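You operate a simulated robot arm through the tools that you are given. There is no shell and no other tool.

The job below is to be done with a simulated robot arm. You get a single attempt, and the scene is never put back.

Task
Take the load off the rollers: all three screws to 0, rollers open.
Fine: free the lock lever and leave it free.

The check looks at the end state, three seconds after you hand in, the way a careful person would. Anything else that was tipped, shoved, dropped, spilled or broken makes it a failure.

Robot
A 6-joint arm with a two-finger parallel gripper, fixed in place. Base frame: the origin is at the foot of the arm, x ahead of it, y to its left, z up. Lengths are in mm, angles in degrees, forces in N, time in s.
With the tool pointing down near the work surface it reaches from about 340 to 760 mm from the base axis. Its first joint turns from -66.0 to 66.0 degrees. Payload 2.45 kg.
The tool frame sits at the grasp point between the pads (the TCP): z along the fingers, y along the line on which they close. The tips reach 24 mm beyond it. The gripper opens to 68 mm. The fingers are 17 mm wide and 10 mm thick; the gripper's body (40 by 70 mm) begins 41 mm behind the TCP.
Orientation is told as [roll, pitch, yaw] about the base's x, y, z axes, in that order, counted from this pose: with the fingers straight down and closing along the base's y, the tool's x points along the base's -x, its y along +y and its z along -z.

Tools
- The arm moves only by the tool arm_command. Its argument "deltas" is a list that holds one entry, the list of rows, each a list of 7 numbers: the shift along the tool's x, y, z in mm, then the turn, a rotation vector about the tool's x, y, z in degrees, then the opening, from 0 (shut) to 1 (fully open). In form: [[[dx, dy, dz, wx, wy, wz, hand], ...]]. A call has 1 to 20 rows; each row is the pose to reach, as a shift and turn from the pose commanded when the call began, along the tool's axes at that moment. A row lasts 0.2 s, in which the tool goes at most 50 mm and 8.6 degrees; a call with a longer step from one row to the next is refused whole, and so is a gripper value outside its range. Where a pose cannot be reached the arm comes as near as it can. A force on the tool above 80 N (or 10 N above the force at the start of the call, whichever is more), or a blocked arm, ends the call early, and 0.2 s more pass. The fingers move at their own pace (about 108 mm/s each) and stop on an object; they squeeze with about 24 N. The grip force told is the motor's: it shows also when the fingers shut on nothing. Time passes only in rows, and 0.2 s behind the last, so rows that repeat a pose let the fingers close. It gives the time, the measured TCP pose, the force on the tool (base axes), the opening and the grip force at its end, in the units of the frame above (readings bear some noise), with the torque about the TCP (base axes, N m) and any sound that the robot's microphone picked up.
- Cameras (640 x 400 px; columns grow to the right, rows downward): "scene" is fixed at [168.3, 408.9, 1478.9]; the picture's right is [-0.77, -0.64, 0.00], its down [-0.27, 0.33, -0.91] and it looks along [0.58, -0.70, -0.42] (base axes); focal length 257 px, centre (320, 200). "wrist" rides on the gripper at [84, 11, -75] in the tool frame; the picture's right is [-0.13, 0.99, 0.00], its down [-0.60, -0.08, -0.79] and it looks along [-0.79, -0.10, 0.61] (tool axes); focal length 251 px, centre (320, 200). There is no depth. A picture from a camera that has moved, and an enlarged one, comes with that camera's place and axes in the base frame and with its lens.
- grab_frame(camera): a new picture of that camera. It takes no simulated time.
- inspect(camera, box): a new picture of the part [left, top, right, bottom] of that camera's present view, enlarged. It takes no simulated time.
- close_job(): hands the job in; it is judged then, once.

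Nothing tells you positions but the pictures and the camera data. Unless the task says otherwise, let go and move clear before handing in.

The tools are called after "Call:" by a JSON object that holds its "op" and its "data". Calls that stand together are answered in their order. arm_command: Moves the arm, as the interface text tells. Its arguments: {"type":"object","properties":{"deltas":{"type":"array","items":{"type":"array","items":{"type":"array","items":{"type":"number"}}}}},"required":["deltas"]} The other tools are called the same way: grab_frame (camera) takes a picture; inspect (camera, box) takes an enlarged picture of a part of a camera's view; close_job () hands the job in.

At the start:

```text
time_s: 0.0
eef_pos: [429.0, 79.1, 1386.9]
tool_rot: [0.0, 0.0, 0.0]
force: [-1.2, 1.0, 0.9]
ft_torque: [-0.02, -0.03, 0.01]
grip_width: 67.9
gripper_force: 0.0
```

scene: 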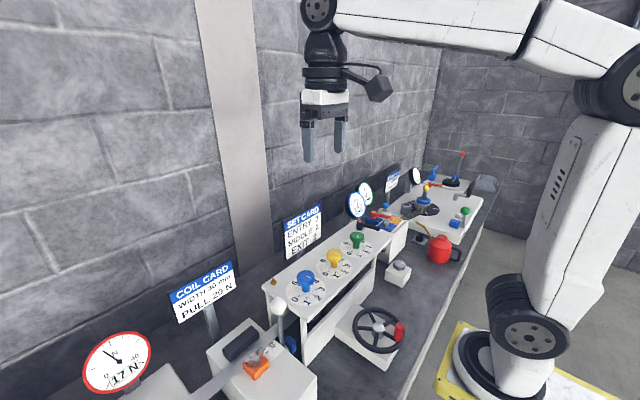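
wrist: 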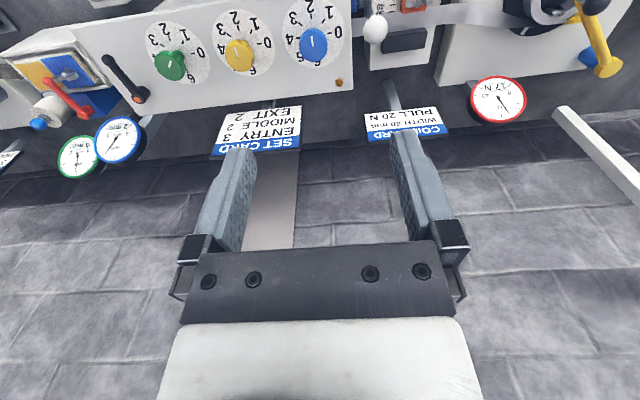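

I see a bench with a roller machine: three knobs (blue, yellow, green) on dials, and several other fixtures. I'll look closer before moving.

Call:
{"op": "inspect", "data": {"camera": "scene", "box": [250, 210, 410, 370]}}

Call:
{"op": "inspect", "data": {"camera": "scene", "box": [340, 140, 500, 260]}}

Call:
{"op": "inspect", "data": {"camera": "wrist", "box": [130, 0, 370, 120]}}

Call:
{"op": "inspect", "data": {"camera": "wrist", "box": [0, 20, 180, 180]}}

Call:
{"op": "inspect", "data": {"camera": "wrist", "box": [330, 0, 640, 150]}}

Call:
{"op": "inspect", "data": {"camera": "scene", "box": [150, 250, 330, 400]}}

```text
2.50 times, centred on (330, 290) of scene
camera zoom: at [168.3, 408.9, 1478.9], right [-0.77, -0.64, 0.0], down [-0.27, 0.33, -0.91], along [0.58, -0.7, -0.42], focal length 642 px, centre (295, -25)
```

zoom: 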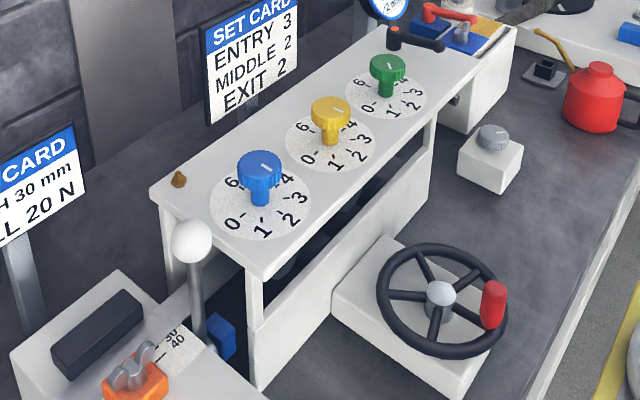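

```text
3.33 times, centred on (420, 200) of scene
camera zoom: at [168.3, 408.9, 1478.9], right [-0.77, -0.64, 0.0], down [-0.27, 0.33, -0.91], along [0.58, -0.7, -0.42], focal length 856 px, centre (-13, 200)
```

zoom: 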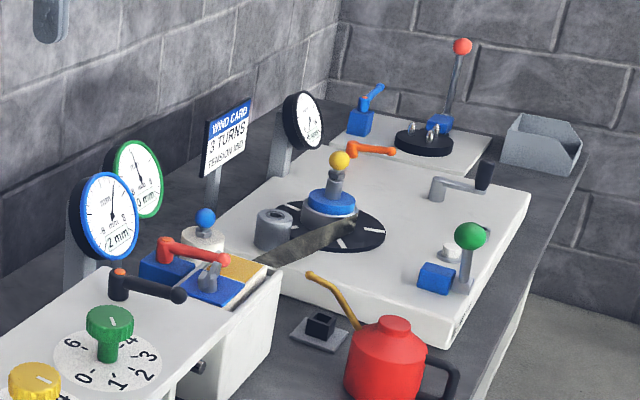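

```text
2.67 times, centred on (250, 60) of wrist
camera zoom: at [344.2, 90.6, 1462.4], right [0.13, 0.99, 0.0], down [0.6, -0.08, 0.79], along [0.79, -0.1, -0.61], focal length 670 px, centre (507, 573)
```

zoom: 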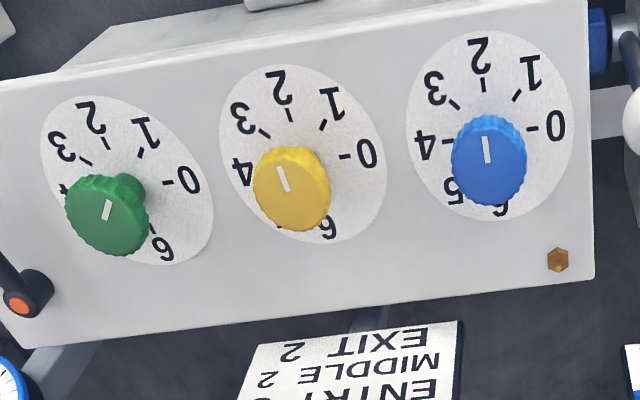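

```text
2.50 times, centred on (90, 100) of wrist
camera zoom: at [344.2, 90.6, 1462.4], right [0.13, 0.99, 0.0], down [0.6, -0.08, 0.79], along [0.79, -0.1, -0.61], focal length 629 px, centre (895, 450)
```

zoom: 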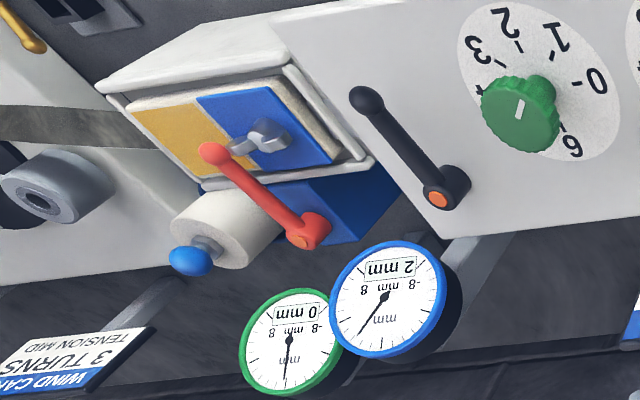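

```text
2.06 times, centred on (485, 75) of wrist
camera zoom: at [344.2, 90.6, 1462.4], right [0.13, 0.99, 0.0], down [0.6, -0.08, 0.79], along [0.79, -0.1, -0.61], focal length 519 px, centre (-21, 458)
```

zoom: 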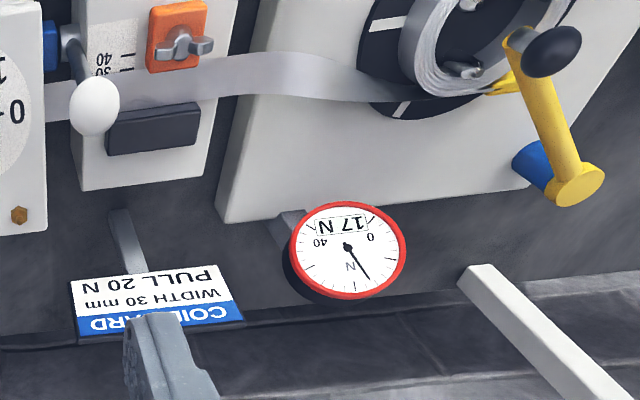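

```text
2.67 times, centred on (240, 325) of scene
camera zoom: at [168.3, 408.9, 1478.9], right [-0.77, -0.64, 0.0], down [-0.27, 0.33, -0.91], along [0.58, -0.7, -0.42], focal length 685 px, centre (533, -133)
```

zoom: 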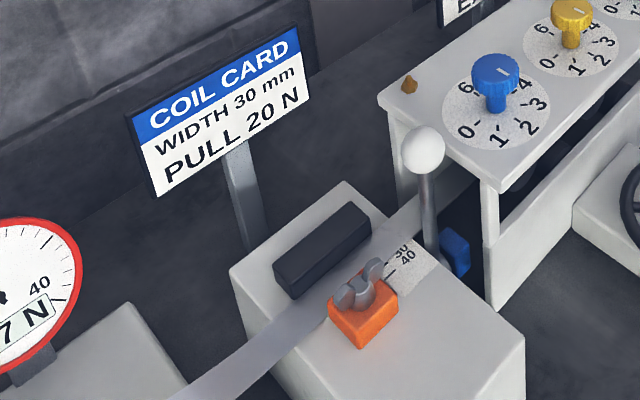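

The black lever with the orange pivot sits on the same plate as the three screws, and a white-ball lever stands at the plate's entry end. I'll move the wrist camera back and lower for a better view of the roller stand.

Call:
{"op": "arm_command", "data": {"deltas": [[[17, -20, 22, 0, 0, 0, 1], [35, -40, 44, 0, 0, 0, 1], [52, -60, 66, 0, 0, 0, 1], [69, -79, 87, 0, 0, 0, 1], [69, -79, 87, 0, 0, 0, 1]]]}}

Call:
{"op": "grab_frame", "data": {"camera": "wrist"}}

Call:
{"op": "inspect", "data": {"camera": "wrist", "box": [320, 40, 560, 190]}}

Call:
{"op": "inspect", "data": {"camera": "wrist", "box": [100, 40, 340, 190]}}

```text
time_s: 1.2
eef_pos: [384.7, -0.3, 1298.8]
tool_rot: [-0.1, 0.0, -0.1]
force: [-0.2, 0.4, 0.1]
ft_torque: [-0.02, 0.04, -0.01]
grip_width: 68.1
gripper_force: 0.1
out of reach, approached as far as the arm can: row 3, 4, 5
```

```text
taken
camera wrist: at [300.6, 10.9, 1374.8], right [0.13, 0.99, 0.0], down [0.6, -0.08, 0.79], along [0.79, -0.1, -0.61], focal length 251 px, centre (320, 200)
```

wrist: 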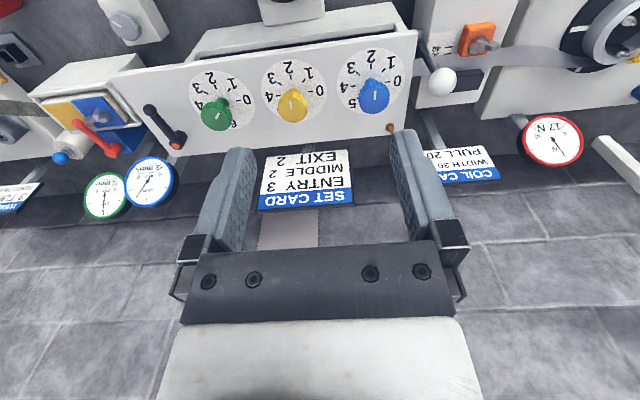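

```text
2.67 times, centred on (440, 115) of wrist
camera zoom: at [300.6, 10.9, 1374.8], right [0.13, 0.99, 0.0], down [0.6, -0.08, 0.79], along [0.79, -0.1, -0.61], focal length 670 px, centre (0, 427)
```

zoom: 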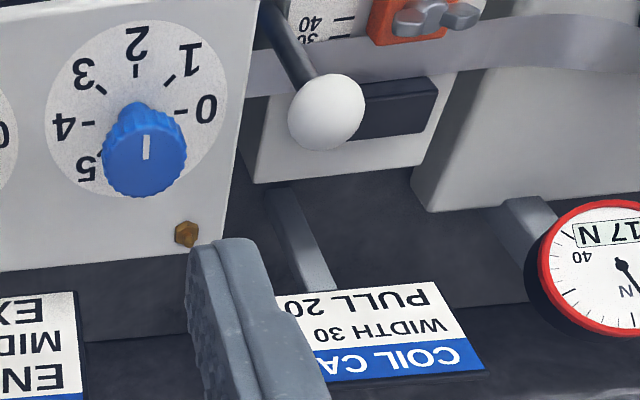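

```text
2.67 times, centred on (220, 115) of wrist
camera zoom: at [300.6, 10.9, 1374.8], right [0.13, 0.99, 0.0], down [0.6, -0.08, 0.79], along [0.79, -0.1, -0.61], focal length 670 px, centre (587, 427)
```

zoom: 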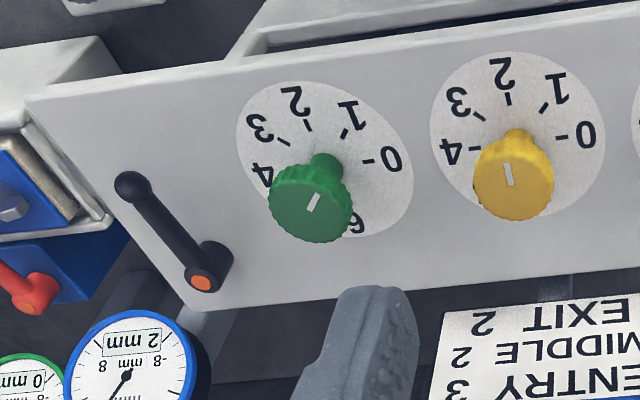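

The black lock lever's pivot is near (550,-265,1043), with the tip at about (484,-268). The white ball is near (495,155,1038) and the blue knob near (491,66,1068). I'll look more closely at the lock lever.

Call:
{"op": "arm_command", "data": {"deltas": [[[-12, -34, 10, 0, 0, 0, 1], [-24, -68, 20, 0, 0, 0, 1], [-36, -101, 30, 0, 0, 0, 1], [-48, -135, 40, 0, 0, 0, 1], [-60, -169, 50, 0, 0, 0, 1], [-72, -203, 60, 0, 0, 0, 1], [-84, -236, 70, 0, 0, 0, 1], [-95, -270, 80, 0, 0, 0, 1], [-95, -270, 80, 0, 0, 0, 1]]]}}

Call:
{"op": "grab_frame", "data": {"camera": "wrist"}}

Call:
{"op": "inspect", "data": {"camera": "wrist", "box": [200, 0, 440, 150]}}

```text
time_s: 3.2
eef_pos: [481.2, -269.9, 1220.3]
tool_rot: [-0.1, 0.1, -0.1]
force: [-0.5, 0.0, 0.4]
ft_torque: [0.0, 0.0, -0.02]
grip_width: 68.0
gripper_force: 0.1
```

```text
taken
camera wrist: at [397.0, -258.5, 1295.4], right [0.13, 0.99, 0.0], down [0.6, -0.08, 0.79], along [0.79, -0.1, -0.61], focal length 251 px, centre (320, 200)
```

wrist: 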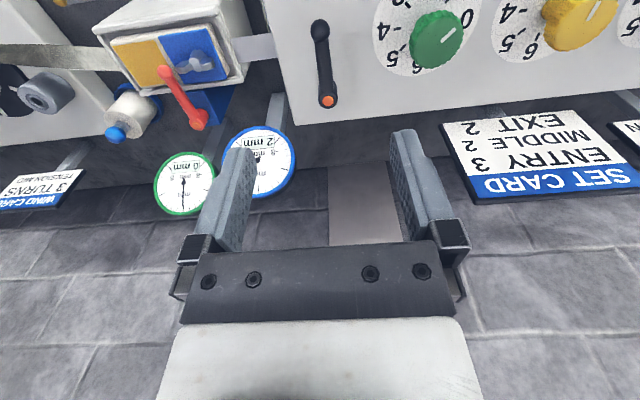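

```text
2.67 times, centred on (320, 75) of wrist
camera zoom: at [397.0, -258.5, 1295.4], right [0.13, 0.99, 0.0], down [0.6, -0.08, 0.79], along [0.79, -0.1, -0.61], focal length 670 px, centre (320, 533)
```

zoom: 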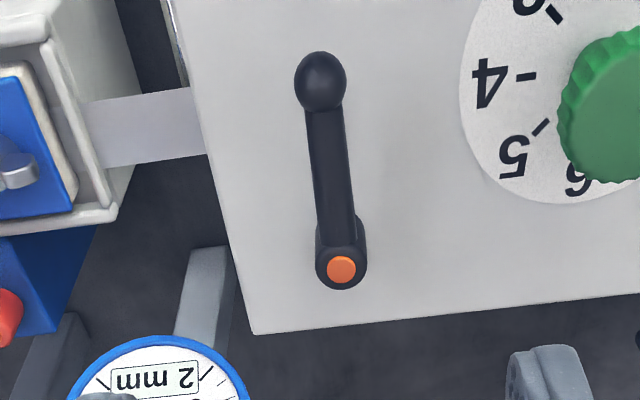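

The lock lever swings about a vertical pivot and has no markings. Next I'll look at the white-ball lever from the entry side, with the camera turned toward -y.

Call:
{"op": "arm_command", "data": {"deltas": [[[0, 45, -10, 0, 0, 0, 1], [0, 90, -20, 0, 0, 0, 1], [0, 135, -20, 0, 0, 0, 1], [0, 180, -20, 0, 0, 0, 1], [5, 225, -20, 0, 0, 8, 1], [10, 270, -20, 0, 0, 16, 1], [15, 315, -20, 0, 0, 24, 1], [20, 360, -20, 0, 0, 32, 1], [25, 405, -20, 0, 0, 40, 1], [30, 450, -20, 0, 0, 48, 1], [30, 495, -20, 0, 0, 56, 1], [30, 540, -20, 0, 0, 64, 1], [30, 570, -20, 0, 0, 72, 1], [30, 590, -20, 0, 0, 80, 1], [30, 590, -20, 0, 0, 80, 1]]]}}

Call:
{"op": "grab_frame", "data": {"camera": "wrist"}}

Call:
{"op": "grab_frame", "data": {"camera": "scene"}}

```text
time_s: 6.4
eef_pos: [449.2, 320.8, 1241.1]
tool_rot: [-0.1, 0.0, -80.1]
force: [-0.3, 0.4, 0.0]
ft_torque: [-0.04, -0.03, 0.04]
grip_width: 68.0
gripper_force: 0.1
```

```text
taken
camera wrist: at [444.8, 405.8, 1315.4], right [1.0, 0.04, 0.0], down [0.03, -0.61, 0.79], along [0.03, -0.79, -0.61], focal length 251 px, centre (320, 200)
```

wrist: 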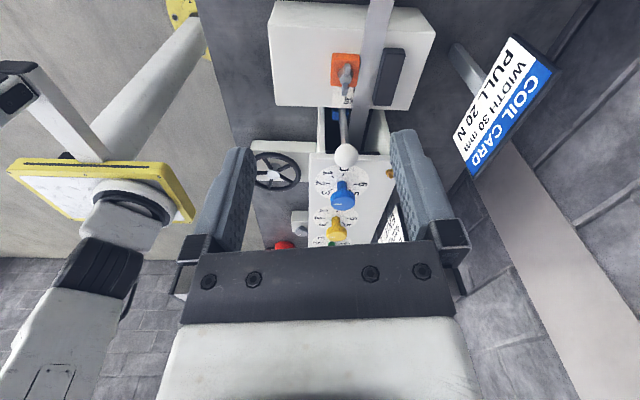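

```text
taken
```

scene: 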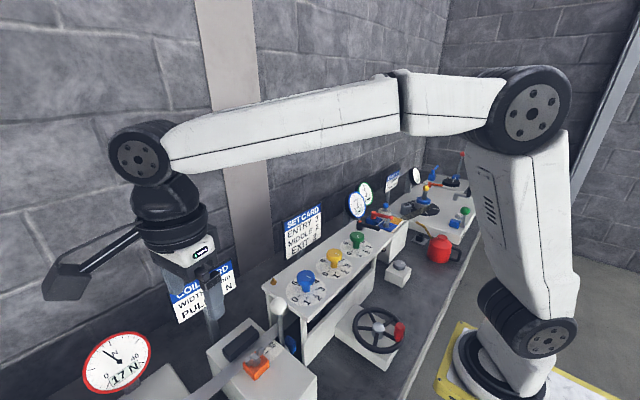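

The camera now looks along the line from the entry end. I'll zoom in on the white lever.

Call:
{"op": "inspect", "data": {"camera": "wrist", "box": [250, 0, 450, 125]}}

Call:
{"op": "inspect", "data": {"camera": "wrist", "box": [230, 100, 430, 250]}}

Call:
{"op": "inspect", "data": {"camera": "scene", "box": [230, 260, 350, 370]}}

```text
3.20 times, centred on (350, 62) of wrist
camera zoom: at [444.8, 405.8, 1315.4], right [1.0, 0.04, 0.0], down [0.03, -0.61, 0.79], along [0.03, -0.79, -0.61], focal length 805 px, centre (224, 640)
```

zoom: 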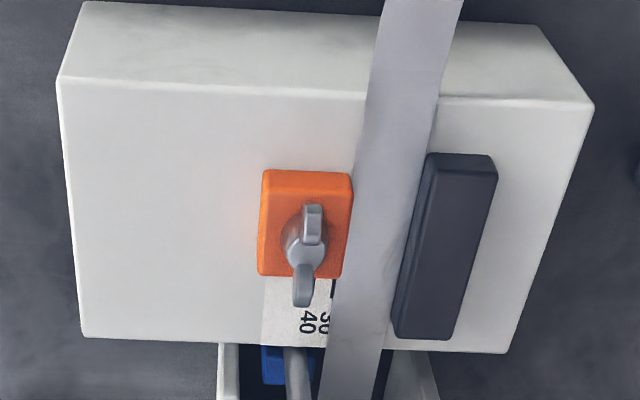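

```text
2.67 times, centred on (330, 175) of wrist
camera zoom: at [444.8, 405.8, 1315.4], right [1.0, 0.04, 0.0], down [0.03, -0.61, 0.79], along [0.03, -0.79, -0.61], focal length 670 px, centre (293, 267)
```

zoom: 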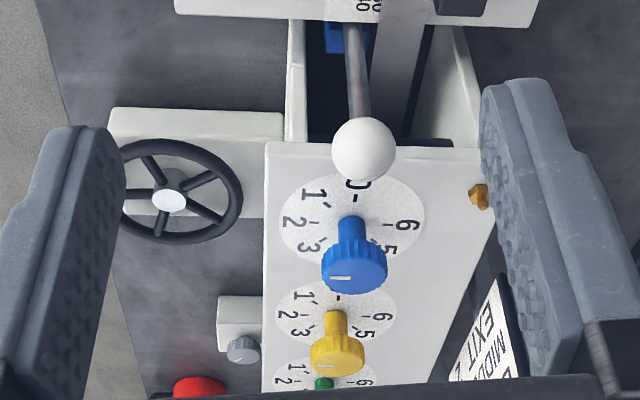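

```text
3.64 times, centred on (290, 315) of scene
camera zoom: at [168.3, 408.9, 1478.9], right [-0.77, -0.64, 0.0], down [-0.27, 0.33, -0.91], along [0.58, -0.7, -0.42], focal length 934 px, centre (429, -218)
```

zoom: 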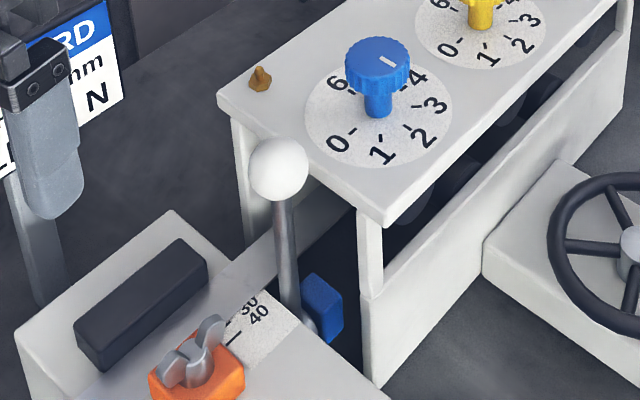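

The white lever pivots on the blue block inside the roller stand's entry end, so I take it as the roller open/close lever. I'll deal with the lock lever first and hover above its tip at about (487,-268).

Call:
{"op": "arm_command", "data": {"deltas": [[[-42, -4.6, 0, 0, 0, -8, 1], [-84, -9.3, 0, 0, 0, -16, 1], [-126, -14, 0, 0, 0, -24, 1], [-168, -18.6, 0, 0, 0, -32, 1], [-210, -23, 0, 0, 0, -40, 1], [-251, -28, 10, 0, 0, -48, 1], [-293, -32.5, 20, 0, 0, -56, 1], [-335, -37, 30, 0, 0, -64, 1], [-377, -42, 40, 0, 0, -72, 1], [-419, -46, 50, 0, 0, -80, 1], [-461, -51, 60, 0, 0, -80, 0.5], [-503, -56, 70, 0, 0, -80, 0.5], [-545, -60, 80, 0, 0, -80, 0.5], [-586.8, -65, 91, 0, 0, -80, 0.5], [-586.8, -65, 91, 0, 0, -80, 0.5]]]}}

Call:
{"op": "grab_frame", "data": {"camera": "wrist"}}

```text
time_s: 9.6
eef_pos: [488.6, -270.8, 1149.2]
tool_rot: [0.0, 0.0, 0.1]
force: [0.3, 0.7, -0.3]
ft_torque: [-0.03, 0.01, 0.0]
grip_width: 34.0
gripper_force: 0.0
```

```text
taken
camera wrist: at [403.4, -258.9, 1225.0], right [0.13, 0.99, 0.0], down [0.6, -0.08, 0.79], along [0.79, -0.1, -0.61], focal length 251 px, centre (320, 200)
```

wrist: 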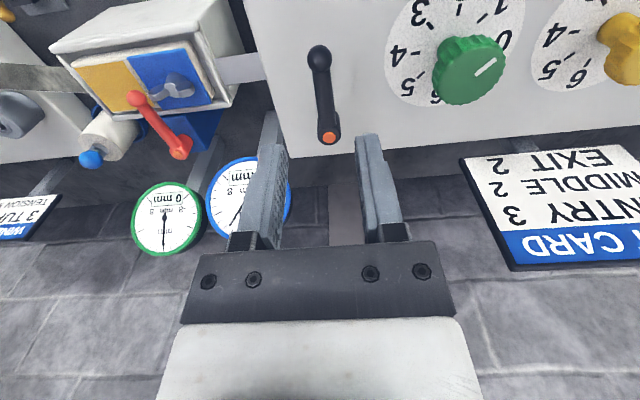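

The lever lies between the open fingers. I'll lower so they straddle it near the tip.

Call:
{"op": "arm_command", "data": {"deltas": [[[0, 2, 25, 0, 0, 0, 0.5], [0, 2, 50, 0, 0, 0, 0.5], [0, 2, 75, 0, 0, 0, 0.5], [0, 2, 95, 0, 0, 0, 0.5], [0, 2, 104, 0, 0, 0, 0.5], [0, 2, 104, 0, 0, 0, 0.5]]]}}

Call:
{"op": "grab_frame", "data": {"camera": "wrist"}}

Call:
{"op": "inspect", "data": {"camera": "scene", "box": [330, 180, 450, 270]}}

```text
time_s: 11.0
eef_pos: [487.3, -266.9, 1045.0]
tool_rot: [0.0, 0.0, 0.0]
force: [0.3, -0.3, -1.3]
ft_torque: [0.01, -0.01, 0.02]
grip_width: 33.9
gripper_force: 0.1
```

```text
taken
camera wrist: at [403.3, -255.4, 1120.6], right [0.13, 0.99, 0.0], down [0.6, -0.08, 0.79], along [0.79, -0.1, -0.61], focal length 251 px, centre (320, 200)
```

wrist: 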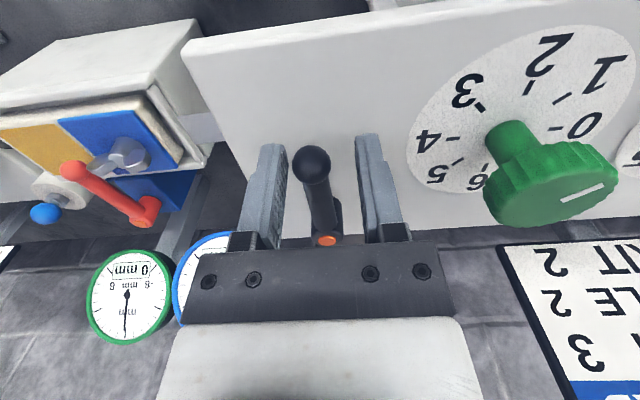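

```text
4.44 times, centred on (390, 225) of scene
camera zoom: at [168.4, 408.9, 1478.9], right [-0.77, -0.64, 0.0], down [-0.27, 0.33, -0.91], along [0.58, -0.7, -0.42], focal length 1142 px, centre (9, 89)
```

zoom: 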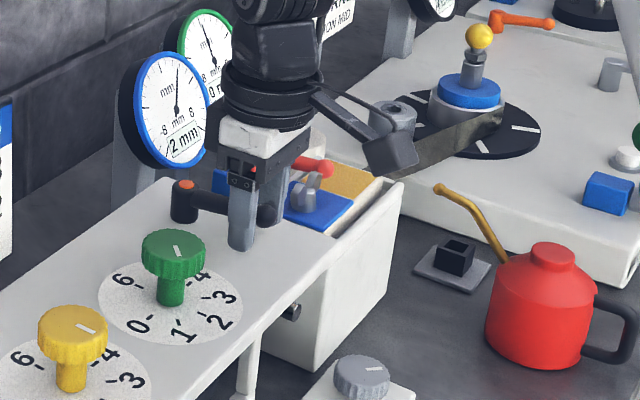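

The fingers straddle the lever. I'll test a small swing of the tip toward -y (counter-clockwise from above) and watch the force.

Call:
{"op": "arm_command", "data": {"deltas": [[[-0.3, -6.4, 0, 0, 0, -6, 0.5], [-1.3, -12.7, 0, 0, 0, -12, 0.5], [-3, -18.9, 0, 0, 0, -18, 0.5], [-3, -18.9, 0, 0, 0, -18, 0.5]]]}}

Call:
{"op": "grab_frame", "data": {"camera": "wrist"}}

```text
time_s: 12.0
eef_pos: [490.9, -284.4, 1045.8]
tool_rot: [0.0, 0.0, 18.1]
force: [-0.8, -0.2, 0.6]
ft_torque: [0.02, 0.01, 0.04]
grip_width: 33.9
gripper_force: 0.3
```

```text
taken
camera wrist: at [407.4, -300.7, 1120.7], right [-0.18, 0.98, 0.0], down [0.6, 0.11, 0.79], along [0.78, 0.15, -0.61], focal length 251 px, centre (320, 200)
```

wrist: 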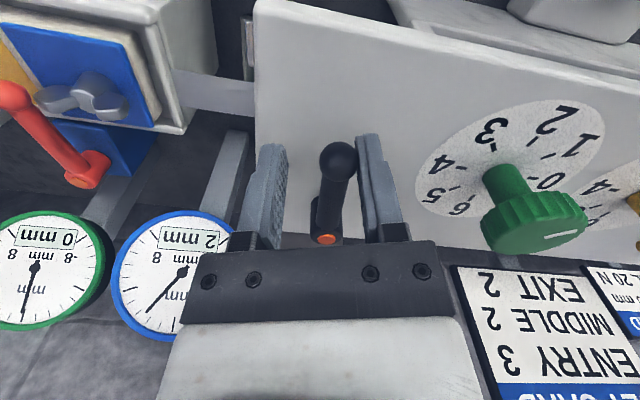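

There's no resistance yet because the slack has only just been taken up. I'll push a little further.

Call:
{"op": "arm_command", "data": {"deltas": [[[-0.1, -3.2, 0, 0, 0, -3, 0.5], [-0.3, -6.4, 0, 0, 0, -6, 0.5], [-0.7, -9.5, 0, 0, 0, -9, 0.5], [-0.7, -9.5, 0, 0, 0, -9, 0.5]]]}}

Call:
{"op": "grab_frame", "data": {"camera": "wrist"}}

```text
time_s: 13.0
eef_pos: [494.9, -294.7, 1044.4]
tool_rot: [0.0, 0.0, 26.9]
force: [-0.7, 0.0, 0.6]
ft_torque: [-0.02, 0.03, -0.02]
grip_width: 33.9
gripper_force: 0.0
```

```text
taken
camera wrist: at [414.6, -322.6, 1120.5], right [-0.34, 0.94, 0.0], down [0.57, 0.2, 0.79], along [0.75, 0.27, -0.61], focal length 251 px, centre (320, 200)
```

wrist: 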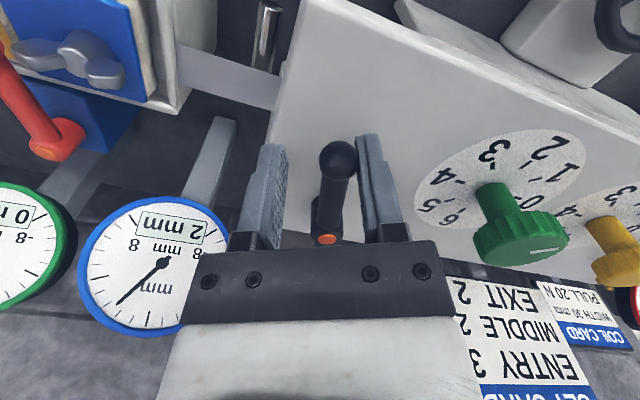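

The lever is following with negligible force. I'll continue the swing in small steps.

Call:
{"op": "arm_command", "data": {"deltas": [[[-0.3, -6.4, 0, 0, 0, -6, 0.5], [-1.3, -12.7, 0, 0, 0, -12, 0.5], [-3, -18.9, 0, 0, 0, -18, 0.5], [-5.3, -24.8, 0, 0, 0, -24, 0.5], [-5.3, -24.8, 0, 0, 0, -24, 0.5]]]}}

Call:
{"op": "grab_frame", "data": {"camera": "wrist"}}

Call:
{"op": "inspect", "data": {"camera": "scene", "box": [330, 180, 450, 270]}}

```text
time_s: 14.2
eef_pos: [510.8, -314.2, 1044.4]
tool_rot: [0.0, 0.0, 51.1]
force: [0.7, -0.3, 0.2]
ft_torque: [0.0, 0.01, -0.04]
grip_width: 34.1
gripper_force: 0.0
```

```text
taken
camera wrist: at [449.0, -372.6, 1120.5], right [-0.69, 0.72, 0.0], down [0.44, 0.42, 0.79], along [0.57, 0.55, -0.61], focal length 251 px, centre (320, 200)
```

wrist: 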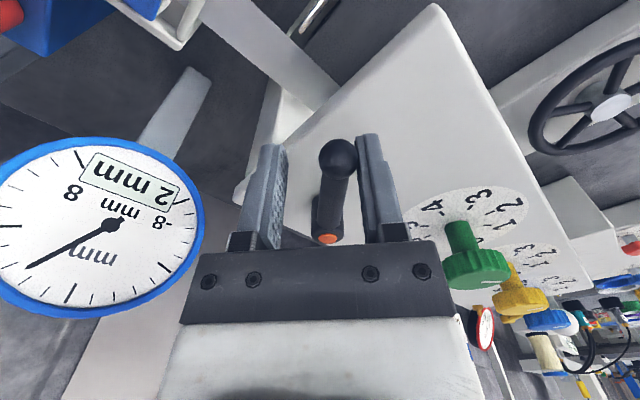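

```text
4.44 times, centred on (390, 225) of scene
camera zoom: at [168.3, 408.9, 1478.9], right [-0.77, -0.64, 0.0], down [-0.27, 0.33, -0.91], along [0.58, -0.7, -0.42], focal length 1142 px, centre (9, 89)
```

zoom: 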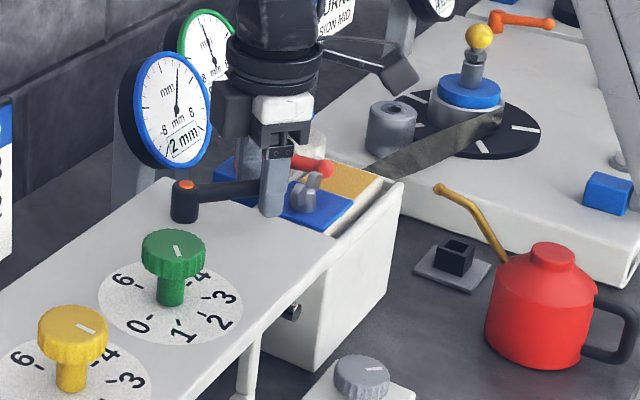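

It's still free and the lever is now well rotated. I'll keep going in gentle steps to find its stop.

Call:
{"op": "arm_command", "data": {"deltas": [[[-0.1, -4.3, 0, 0, 0, -4, 0.5], [-0.6, -8.5, 0, 0, 0, -8, 0.5], [-1.3, -12.7, 0, 0, 0, -12, 0.5], [-2.4, -16.8, 0, 0, 0, -16, 0.5], [-3.7, -20.9, 0, 0, 0, -20, 0.5], [-3.7, -20.9, 0, 0, 0, -20, 0.5]]]}}

Call:
{"op": "grab_frame", "data": {"camera": "wrist"}}

Call:
{"op": "inspect", "data": {"camera": "scene", "box": [330, 180, 450, 270]}}

```text
time_s: 15.6
eef_pos: [528.7, -324.5, 1045.2]
tool_rot: [0.0, 0.0, 71.1]
force: [-0.4, 0.0, 0.0]
ft_torque: [-0.01, -0.01, 0.0]
grip_width: 34.3
gripper_force: 0.0
```

```text
taken
camera wrist: at [491.5, -399.9, 1120.9], right [-0.9, 0.44, 0.0], down [0.27, 0.55, 0.79], along [0.35, 0.71, -0.61], focal length 251 px, centre (320, 200)
```

wrist: 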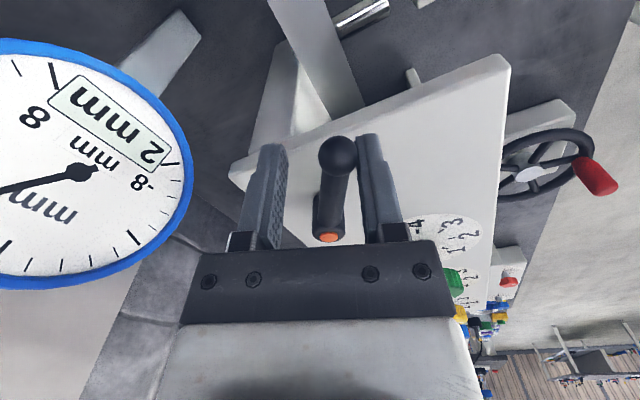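

```text
4.44 times, centred on (390, 225) of scene
camera zoom: at [168.3, 408.9, 1478.9], right [-0.77, -0.64, 0.0], down [-0.27, 0.33, -0.91], along [0.58, -0.7, -0.42], focal length 1142 px, centre (9, 89)
```

zoom: 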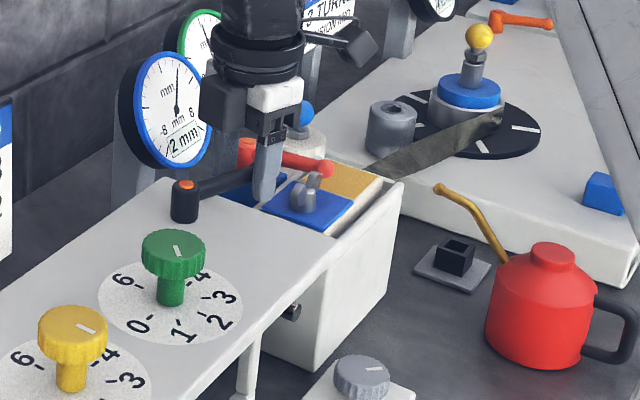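

The lever is at about 62° with no stop yet. I'll continue while keeping clear of the blue gauge.

Call:
{"op": "arm_command", "data": {"deltas": [[[-0.1, -4.3, 0, 0, 0, -4, 0.5], [-0.6, -8.5, 0, 0, 0, -8, 0.5], [-1.3, -12.7, 0, 0, 0, -12, 0.5], [-2.4, -16.8, 0, 0, 0, -16, 0.5], [-3.7, -20.9, 0, 0, 0, -20, 0.5], [-3.7, -20.9, 0, 0, 0, -20, 0.5]]]}}

Call:
{"op": "grab_frame", "data": {"camera": "wrist"}}

Call:
{"op": "inspect", "data": {"camera": "scene", "box": [330, 180, 450, 270]}}

```text
time_s: 17.0
eef_pos: [549.5, -327.0, 1044.8]
tool_rot: [0.0, 0.0, 91.2]
force: [-0.1, -0.2, 0.4]
ft_torque: [0.02, -0.02, -0.03]
grip_width: 34.0
gripper_force: 0.3
```

```text
taken
camera wrist: at [540.3, -411.5, 1120.5], right [-0.99, 0.11, 0.0], down [0.07, 0.61, 0.79], along [0.09, 0.79, -0.61], focal length 251 px, centre (320, 200)
```

wrist: 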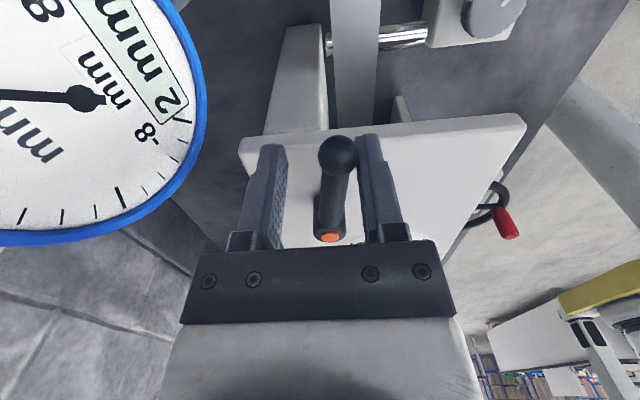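

```text
4.44 times, centred on (390, 225) of scene
camera zoom: at [168.3, 408.9, 1478.9], right [-0.77, -0.64, 0.0], down [-0.27, 0.33, -0.91], along [0.58, -0.7, -0.42], focal length 1142 px, centre (9, 89)
```

zoom: 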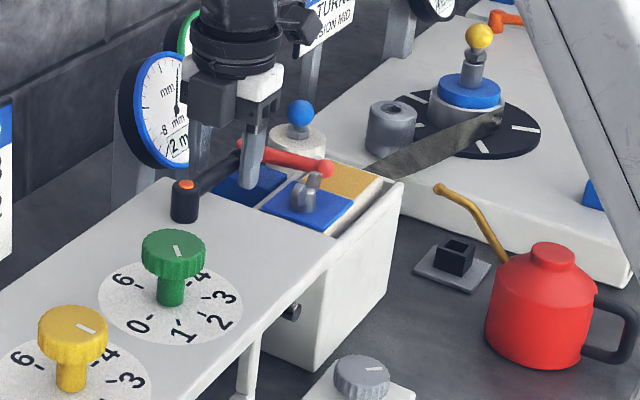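

The lever now points almost straight toward -y. I'll push a few more degrees to find the stop.

Call:
{"op": "arm_command", "data": {"deltas": [[[0, -3.2, 0, 0, 0, -3, 0.5], [-0.3, -6.4, 0, 0, 0, -6, 0.5], [-0.7, -9.5, 0, 0, 0, -9, 0.5], [-1.3, -12.7, 0, 0, 0, -12, 0.5], [-1.3, -12.7, 0, 0, 0, -12, 0.5]]]}}

Call:
{"op": "grab_frame", "data": {"camera": "wrist"}}

Call:
{"op": "inspect", "data": {"camera": "scene", "box": [330, 180, 450, 270]}}

```text
time_s: 18.2
eef_pos: [561.3, -327.3, 1044.1]
tool_rot: [0.1, -0.1, 103.1]
force: [-9.5, 0.7, -0.5]
ft_torque: [0.07, 0.05, -0.14]
grip_width: 41.6
gripper_force: 4.8
```

```text
taken
camera wrist: at [570.2, -410.4, 1120.0], right [-1.0, -0.1, 0.0], down [-0.06, 0.61, 0.79], along [-0.08, 0.79, -0.61], focal length 251 px, centre (320, 200)
```

wrist: 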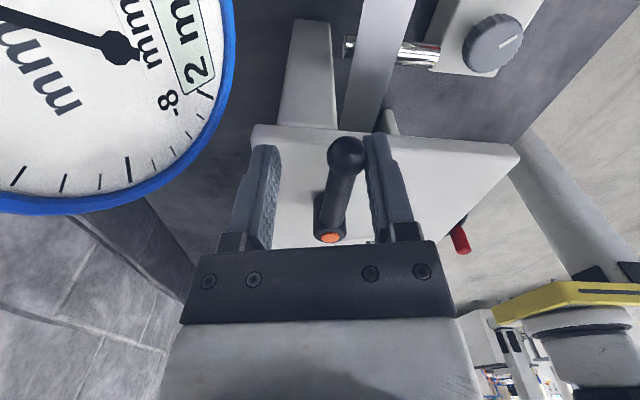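

```text
4.44 times, centred on (390, 225) of scene
camera zoom: at [168.0, 408.9, 1478.9], right [-0.77, -0.64, 0.0], down [-0.27, 0.33, -0.91], along [0.58, -0.7, -0.42], focal length 1142 px, centre (9, 89)
```

zoom: 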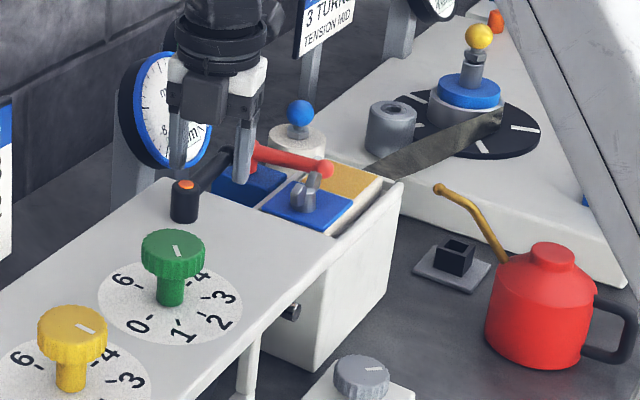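

The lock lever has swung a full quarter turn to its stop. I'll back off it, rise, and move over the green knob at about (495,-172).

Call:
{"op": "arm_command", "data": {"deltas": [[[0, 6, 0, 0, 0, 0, 0.5], [0, 9, 0, 0, 0, 0, 0.6], [0, 9, -30, 0, 0, 0, 0.6], [0, 9, -60, 0, 0, 0, 0.6], [0, 9, -106, 0, 0, 0, 0.6], [-10, 10, -106, 0, 0, 8, 1], [-24, 12, -106, 0, 0, 16, 1], [-38, 14, -106, 0, 0, 24, 1], [-52, 16, -106, 0, 0, 32, 1], [-66, 18, -106, 0, 0, 40, 1], [-80, 20, -106, 0, 0, 48, 1], [-94, 22, -106, 0, 0, 56, 1], [-108, 23, -106, 0, 0, 64, 1], [-122, 24, -106, 0, 0, 72, 1], [-136, 25, -106, 0, 0, 80, 1], [-145, 26, -106, 0, 0, 88, 1], [-155, 27, -106, 0, 0, 96, 1], [-166, 29.4, -106, 0, 0, 103, 1], [-166, 29.4, -106, 0, 0, 103, 1]]]}}

Call:
{"op": "grab_frame", "data": {"camera": "wrist"}}

Call:
{"op": "grab_frame", "data": {"camera": "scene"}}

```text
time_s: 22.2
eef_pos: [495.4, -170.7, 1151.2]
tool_rot: [0.0, 0.0, -0.1]
force: [-0.2, 0.4, -0.5]
ft_torque: [-0.01, -0.02, 0.01]
grip_width: 68.1
gripper_force: 0.2
```

```text
taken
camera wrist: at [411.6, -159.5, 1226.4], right [0.13, 0.99, 0.0], down [0.6, -0.08, 0.79], along [0.79, -0.1, -0.61], focal length 251 px, centre (320, 200)
```

wrist: 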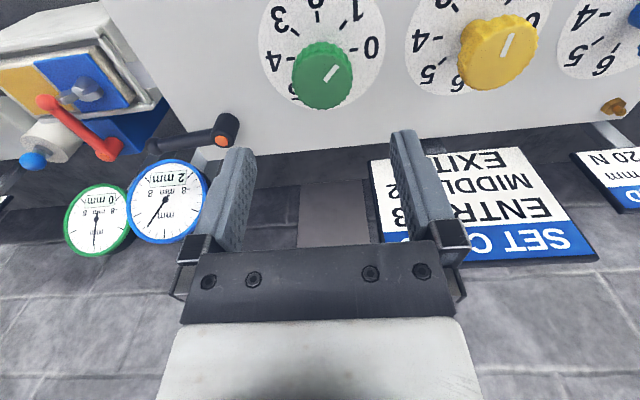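

```text
taken
```

scene: 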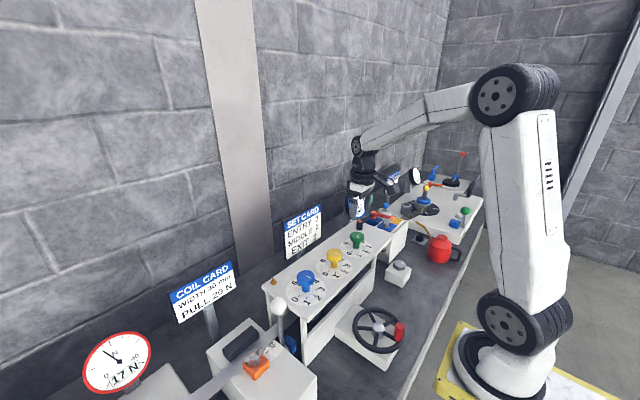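

Call:
{"op": "inspect", "data": {"camera": "wrist", "box": [220, 0, 440, 130]}}

Call:
{"op": "inspect", "data": {"camera": "scene", "box": [310, 190, 410, 270]}}

```text
2.91 times, centred on (330, 65) of wrist
camera zoom: at [411.6, -159.5, 1226.4], right [0.13, 0.99, 0.0], down [0.6, -0.08, 0.79], along [0.79, -0.1, -0.61], focal length 731 px, centre (291, 593)
```

zoom: 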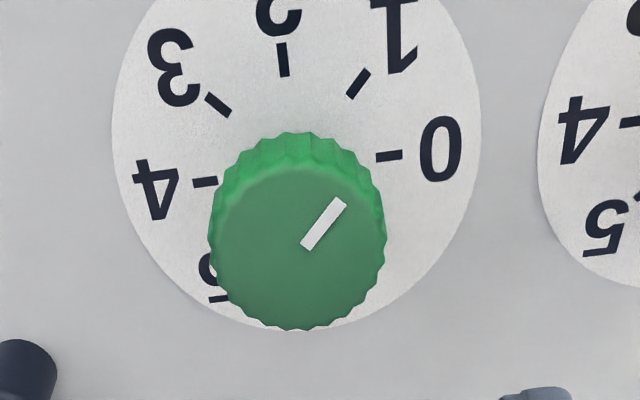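

```text
5.00 times, centred on (360, 230) of scene
camera zoom: at [168.3, 408.9, 1478.9], right [-0.77, -0.64, 0.0], down [-0.27, 0.33, -0.91], along [0.58, -0.7, -0.42], focal length 1284 px, centre (120, 50)
```

zoom: 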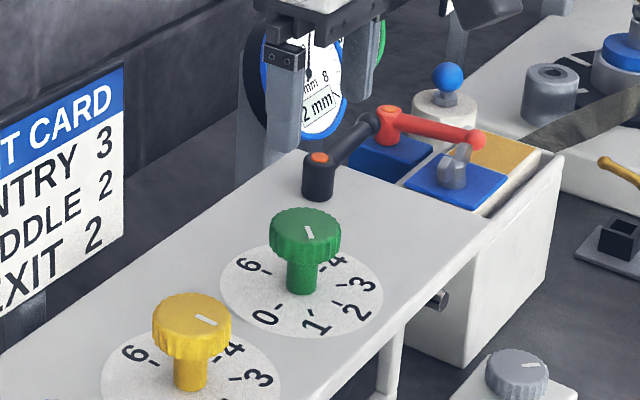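

The lock lever now points along -y, and the green mark reads about 0.9–1 at (500,-169). I'll descend with the fingers open around its cap, then close on it.

Call:
{"op": "arm_command", "data": {"deltas": [[[-4.6, 2, 25, 0, 0, 0, 1], [-4.6, 2, 50, 0, 0, 0, 1], [-4.6, 2, 75, 0, 0, 0, 1], [-4.6, 2, 95, 0, 0, 0, 1], [-4.6, 2, 103, 0, 0, 0, 1], [-4.6, 2, 103, 0, 0, 0, 1]]]}}

Call:
{"op": "grab_frame", "data": {"camera": "wrist"}}

Call:
{"op": "inspect", "data": {"camera": "scene", "box": [310, 190, 410, 270]}}

```text
time_s: 23.6
eef_pos: [500.8, -169.6, 1047.2]
tool_rot: [0.0, -0.1, 0.0]
force: [-0.6, -0.8, 0.3]
ft_torque: [-0.02, 0.0, -0.03]
grip_width: 68.1
gripper_force: 0.2
```

```text
taken
camera wrist: at [416.5, -157.1, 1123.1], right [0.13, 0.99, 0.0], down [0.6, -0.08, 0.79], along [0.79, -0.1, -0.61], focal length 251 px, centre (320, 200)
```

wrist: 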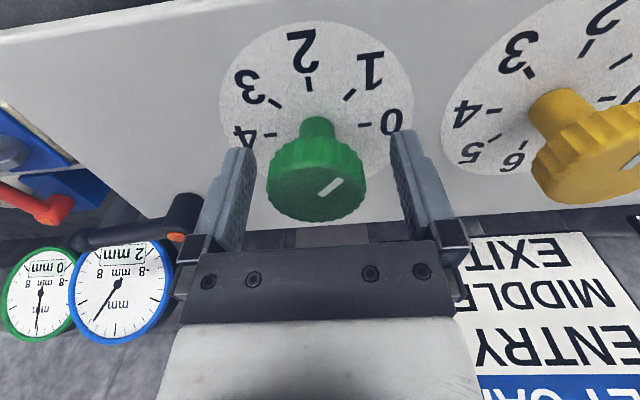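

```text
5.00 times, centred on (360, 230) of scene
camera zoom: at [168.4, 408.9, 1478.9], right [-0.77, -0.64, 0.0], down [-0.27, 0.33, -0.91], along [0.58, -0.7, -0.42], focal length 1284 px, centre (120, 50)
```

zoom: 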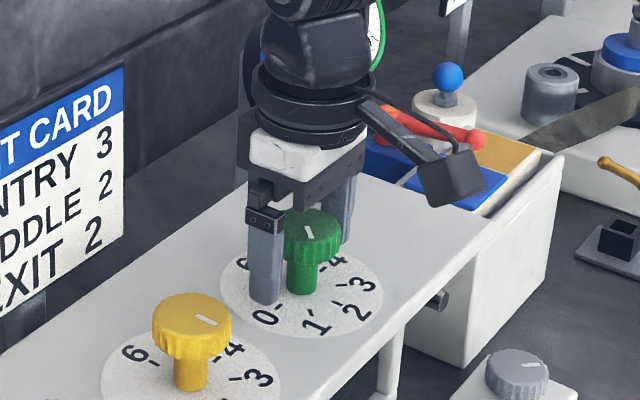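

The cap is centred between the fingers. I'll close and try a small clockwise turn, then check.

Call:
{"op": "arm_command", "data": {"deltas": [[[0, 0, 0, 0, 0, 0, 0.4], [0, 0, 0, 0, 0, 0, 0.4], [0, 0, 0, 0, 0, 0, 0.4], [0, 0, 0, 0, 0, 4, 0.4], [0, 0, 0, 0, 0, 8, 0.4], [0, 0, 0, 0, 0, 12, 0.4], [0, 0, 0, 0, 0, 12, 0.4]]]}}

Call:
{"op": "grab_frame", "data": {"camera": "wrist"}}

Call:
{"op": "inspect", "data": {"camera": "scene", "box": [310, 190, 410, 270]}}

```text
time_s: 25.2
eef_pos: [499.6, -171.1, 1047.7]
tool_rot: [0.1, 0.0, -12.1]
force: [-5.5, -21.0, -9.9]
ft_torque: [-0.39, -1.24, 0.05]
grip_width: 39.3
gripper_force: 45.6
```

```text
taken
camera wrist: at [420.6, -141.4, 1123.2], right [0.33, 0.94, 0.0], down [0.57, -0.2, 0.79], along [0.75, -0.26, -0.61], focal length 251 px, centre (320, 200)
```

wrist: 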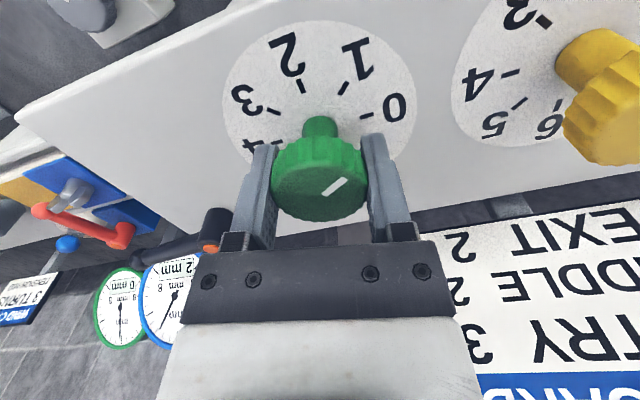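

```text
5.00 times, centred on (360, 230) of scene
camera zoom: at [168.3, 408.2, 1479.1], right [-0.77, -0.64, 0.0], down [-0.27, 0.33, -0.91], along [0.58, -0.7, -0.42], focal length 1284 px, centre (120, 50)
```

zoom: 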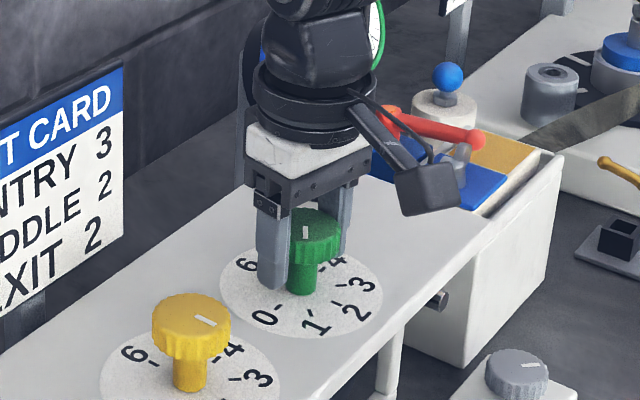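

The knob turns with the gripper, so the lock really is free. There's a slight side force, so I'll shift 2 mm toward -y and turn further.

Call:
{"op": "arm_command", "data": {"deltas": [[[0, -1, 0, 0, 0, 4, 0.4], [0.3, -2, 0, 0, 0, 8, 0.4], [0.3, -2, 0, 0, 0, 12, 0.4], [0.3, -2, 0, 0, 0, 16, 0.4], [0.3, -2, 0, 0, 0, 20, 0.4], [0.3, -2, 0, 0, 0, 24, 0.4], [0.3, -2, 0, 0, 0, 24, 0.4]]]}}

Call:
{"op": "grab_frame", "data": {"camera": "wrist"}}

Call:
{"op": "inspect", "data": {"camera": "scene", "box": [310, 190, 410, 270]}}

```text
time_s: 26.8
eef_pos: [500.1, -170.3, 1047.0]
tool_rot: [0.0, 0.0, -36.1]
force: [2.9, 4.8, -9.1]
ft_torque: [0.39, -0.31, 0.01]
grip_width: 39.7
gripper_force: 44.8
```

```text
taken
camera wrist: at [439.0, -111.8, 1123.4], right [0.69, 0.73, 0.0], down [0.44, -0.42, 0.79], along [0.57, -0.55, -0.61], focal length 251 px, centre (320, 200)
```

wrist: 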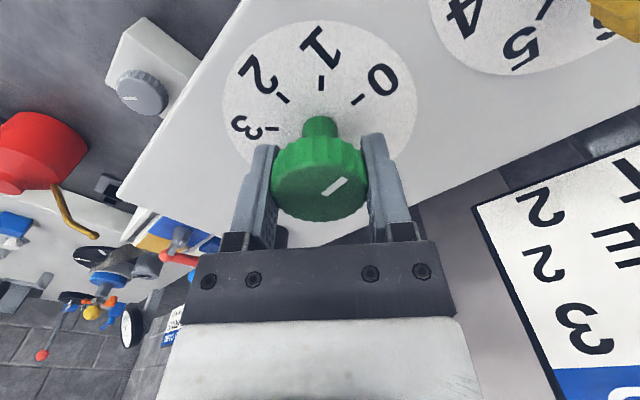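

```text
5.00 times, centred on (360, 230) of scene
camera zoom: at [168.6, 409.0, 1478.8], right [-0.77, -0.64, 0.0], down [-0.27, 0.33, -0.91], along [0.58, -0.7, -0.42], focal length 1284 px, centre (120, 50)
```

zoom: 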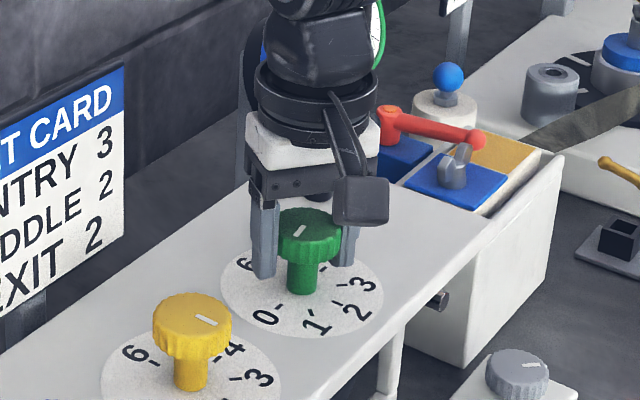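

The mark is approaching 0. I'll zoom in for a precise comparison.

Call:
{"op": "inspect", "data": {"camera": "wrist", "box": [220, 10, 440, 230]}}

Call:
{"op": "inspect", "data": {"camera": "scene", "box": [335, 220, 385, 262]}}

```text
1.82 times, centred on (330, 120) of wrist
camera zoom: at [439.0, -111.8, 1123.4], right [0.69, 0.73, 0.0], down [0.44, -0.42, 0.79], along [0.57, -0.55, -0.61], focal length 457 px, centre (302, 346)
```

zoom: 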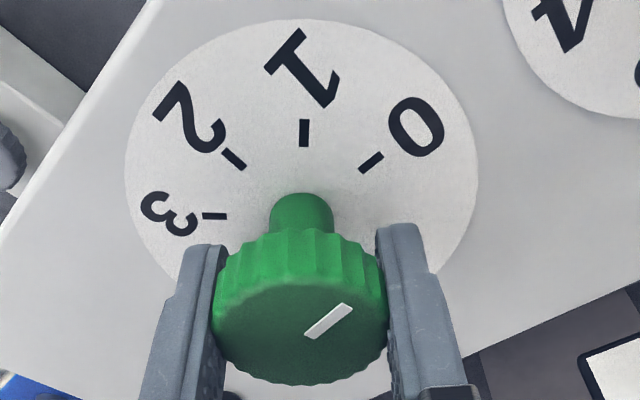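

```text
9.52 times, centred on (360, 241) of scene
camera zoom: at [168.6, 409.0, 1478.8], right [-0.77, -0.64, 0.0], down [-0.27, 0.33, -0.91], along [0.58, -0.7, -0.42], focal length 2446 px, centre (-61, -190)
```

zoom: 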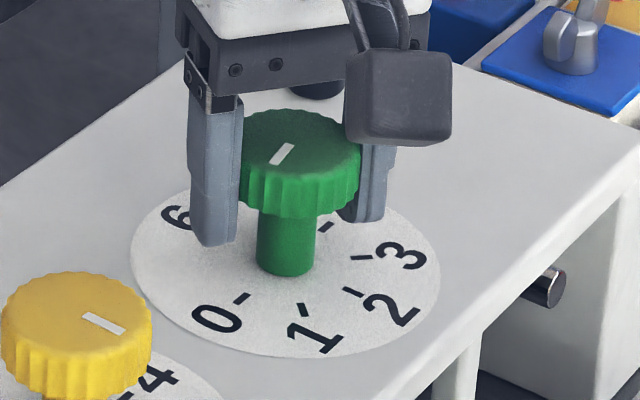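

Both views put the green mark about 3.5–4.5° short of 0, so I'll turn it 4° more and re-measure.

Call:
{"op": "arm_command", "data": {"deltas": [[[0, 0, 0, 0, 0, 2, 0.4], [0, 0, 0, 0, 0, 4, 0.4], [0, 0, 0, 0, 0, 4, 0.4]]]}}

Call:
{"op": "inspect", "data": {"camera": "wrist", "box": [220, 10, 440, 230]}}

Call:
{"op": "inspect", "data": {"camera": "scene", "box": [335, 220, 385, 262]}}

```text
time_s: 27.6
eef_pos: [500.6, -170.8, 1046.8]
tool_rot: [0.0, 0.0, -40.1]
force: [3.3, 7.0, -7.4]
ft_torque: [0.84, 0.32, -0.04]
grip_width: 39.3
gripper_force: 44.8
```

```text
1.82 times, centred on (330, 120) of wrist
camera zoom: at [443.2, -107.7, 1123.4], right [0.74, 0.68, 0.0], down [0.41, -0.45, 0.79], along [0.54, -0.58, -0.61], focal length 457 px, centre (302, 346)
```

zoom: 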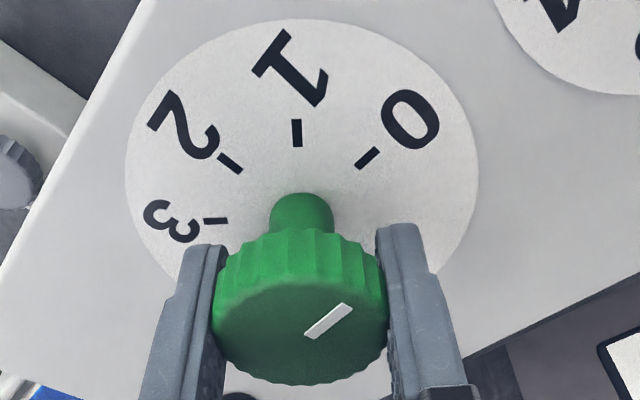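

```text
9.52 times, centred on (360, 241) of scene
camera zoom: at [168.6, 409.0, 1478.8], right [-0.77, -0.64, 0.0], down [-0.27, 0.33, -0.91], along [0.58, -0.7, -0.42], focal length 2446 px, centre (-61, -190)
```

zoom: 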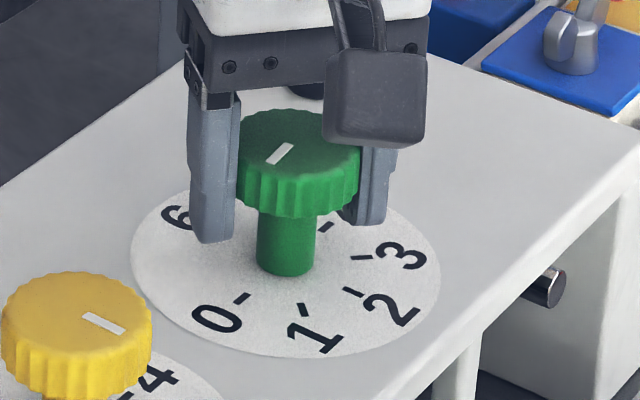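

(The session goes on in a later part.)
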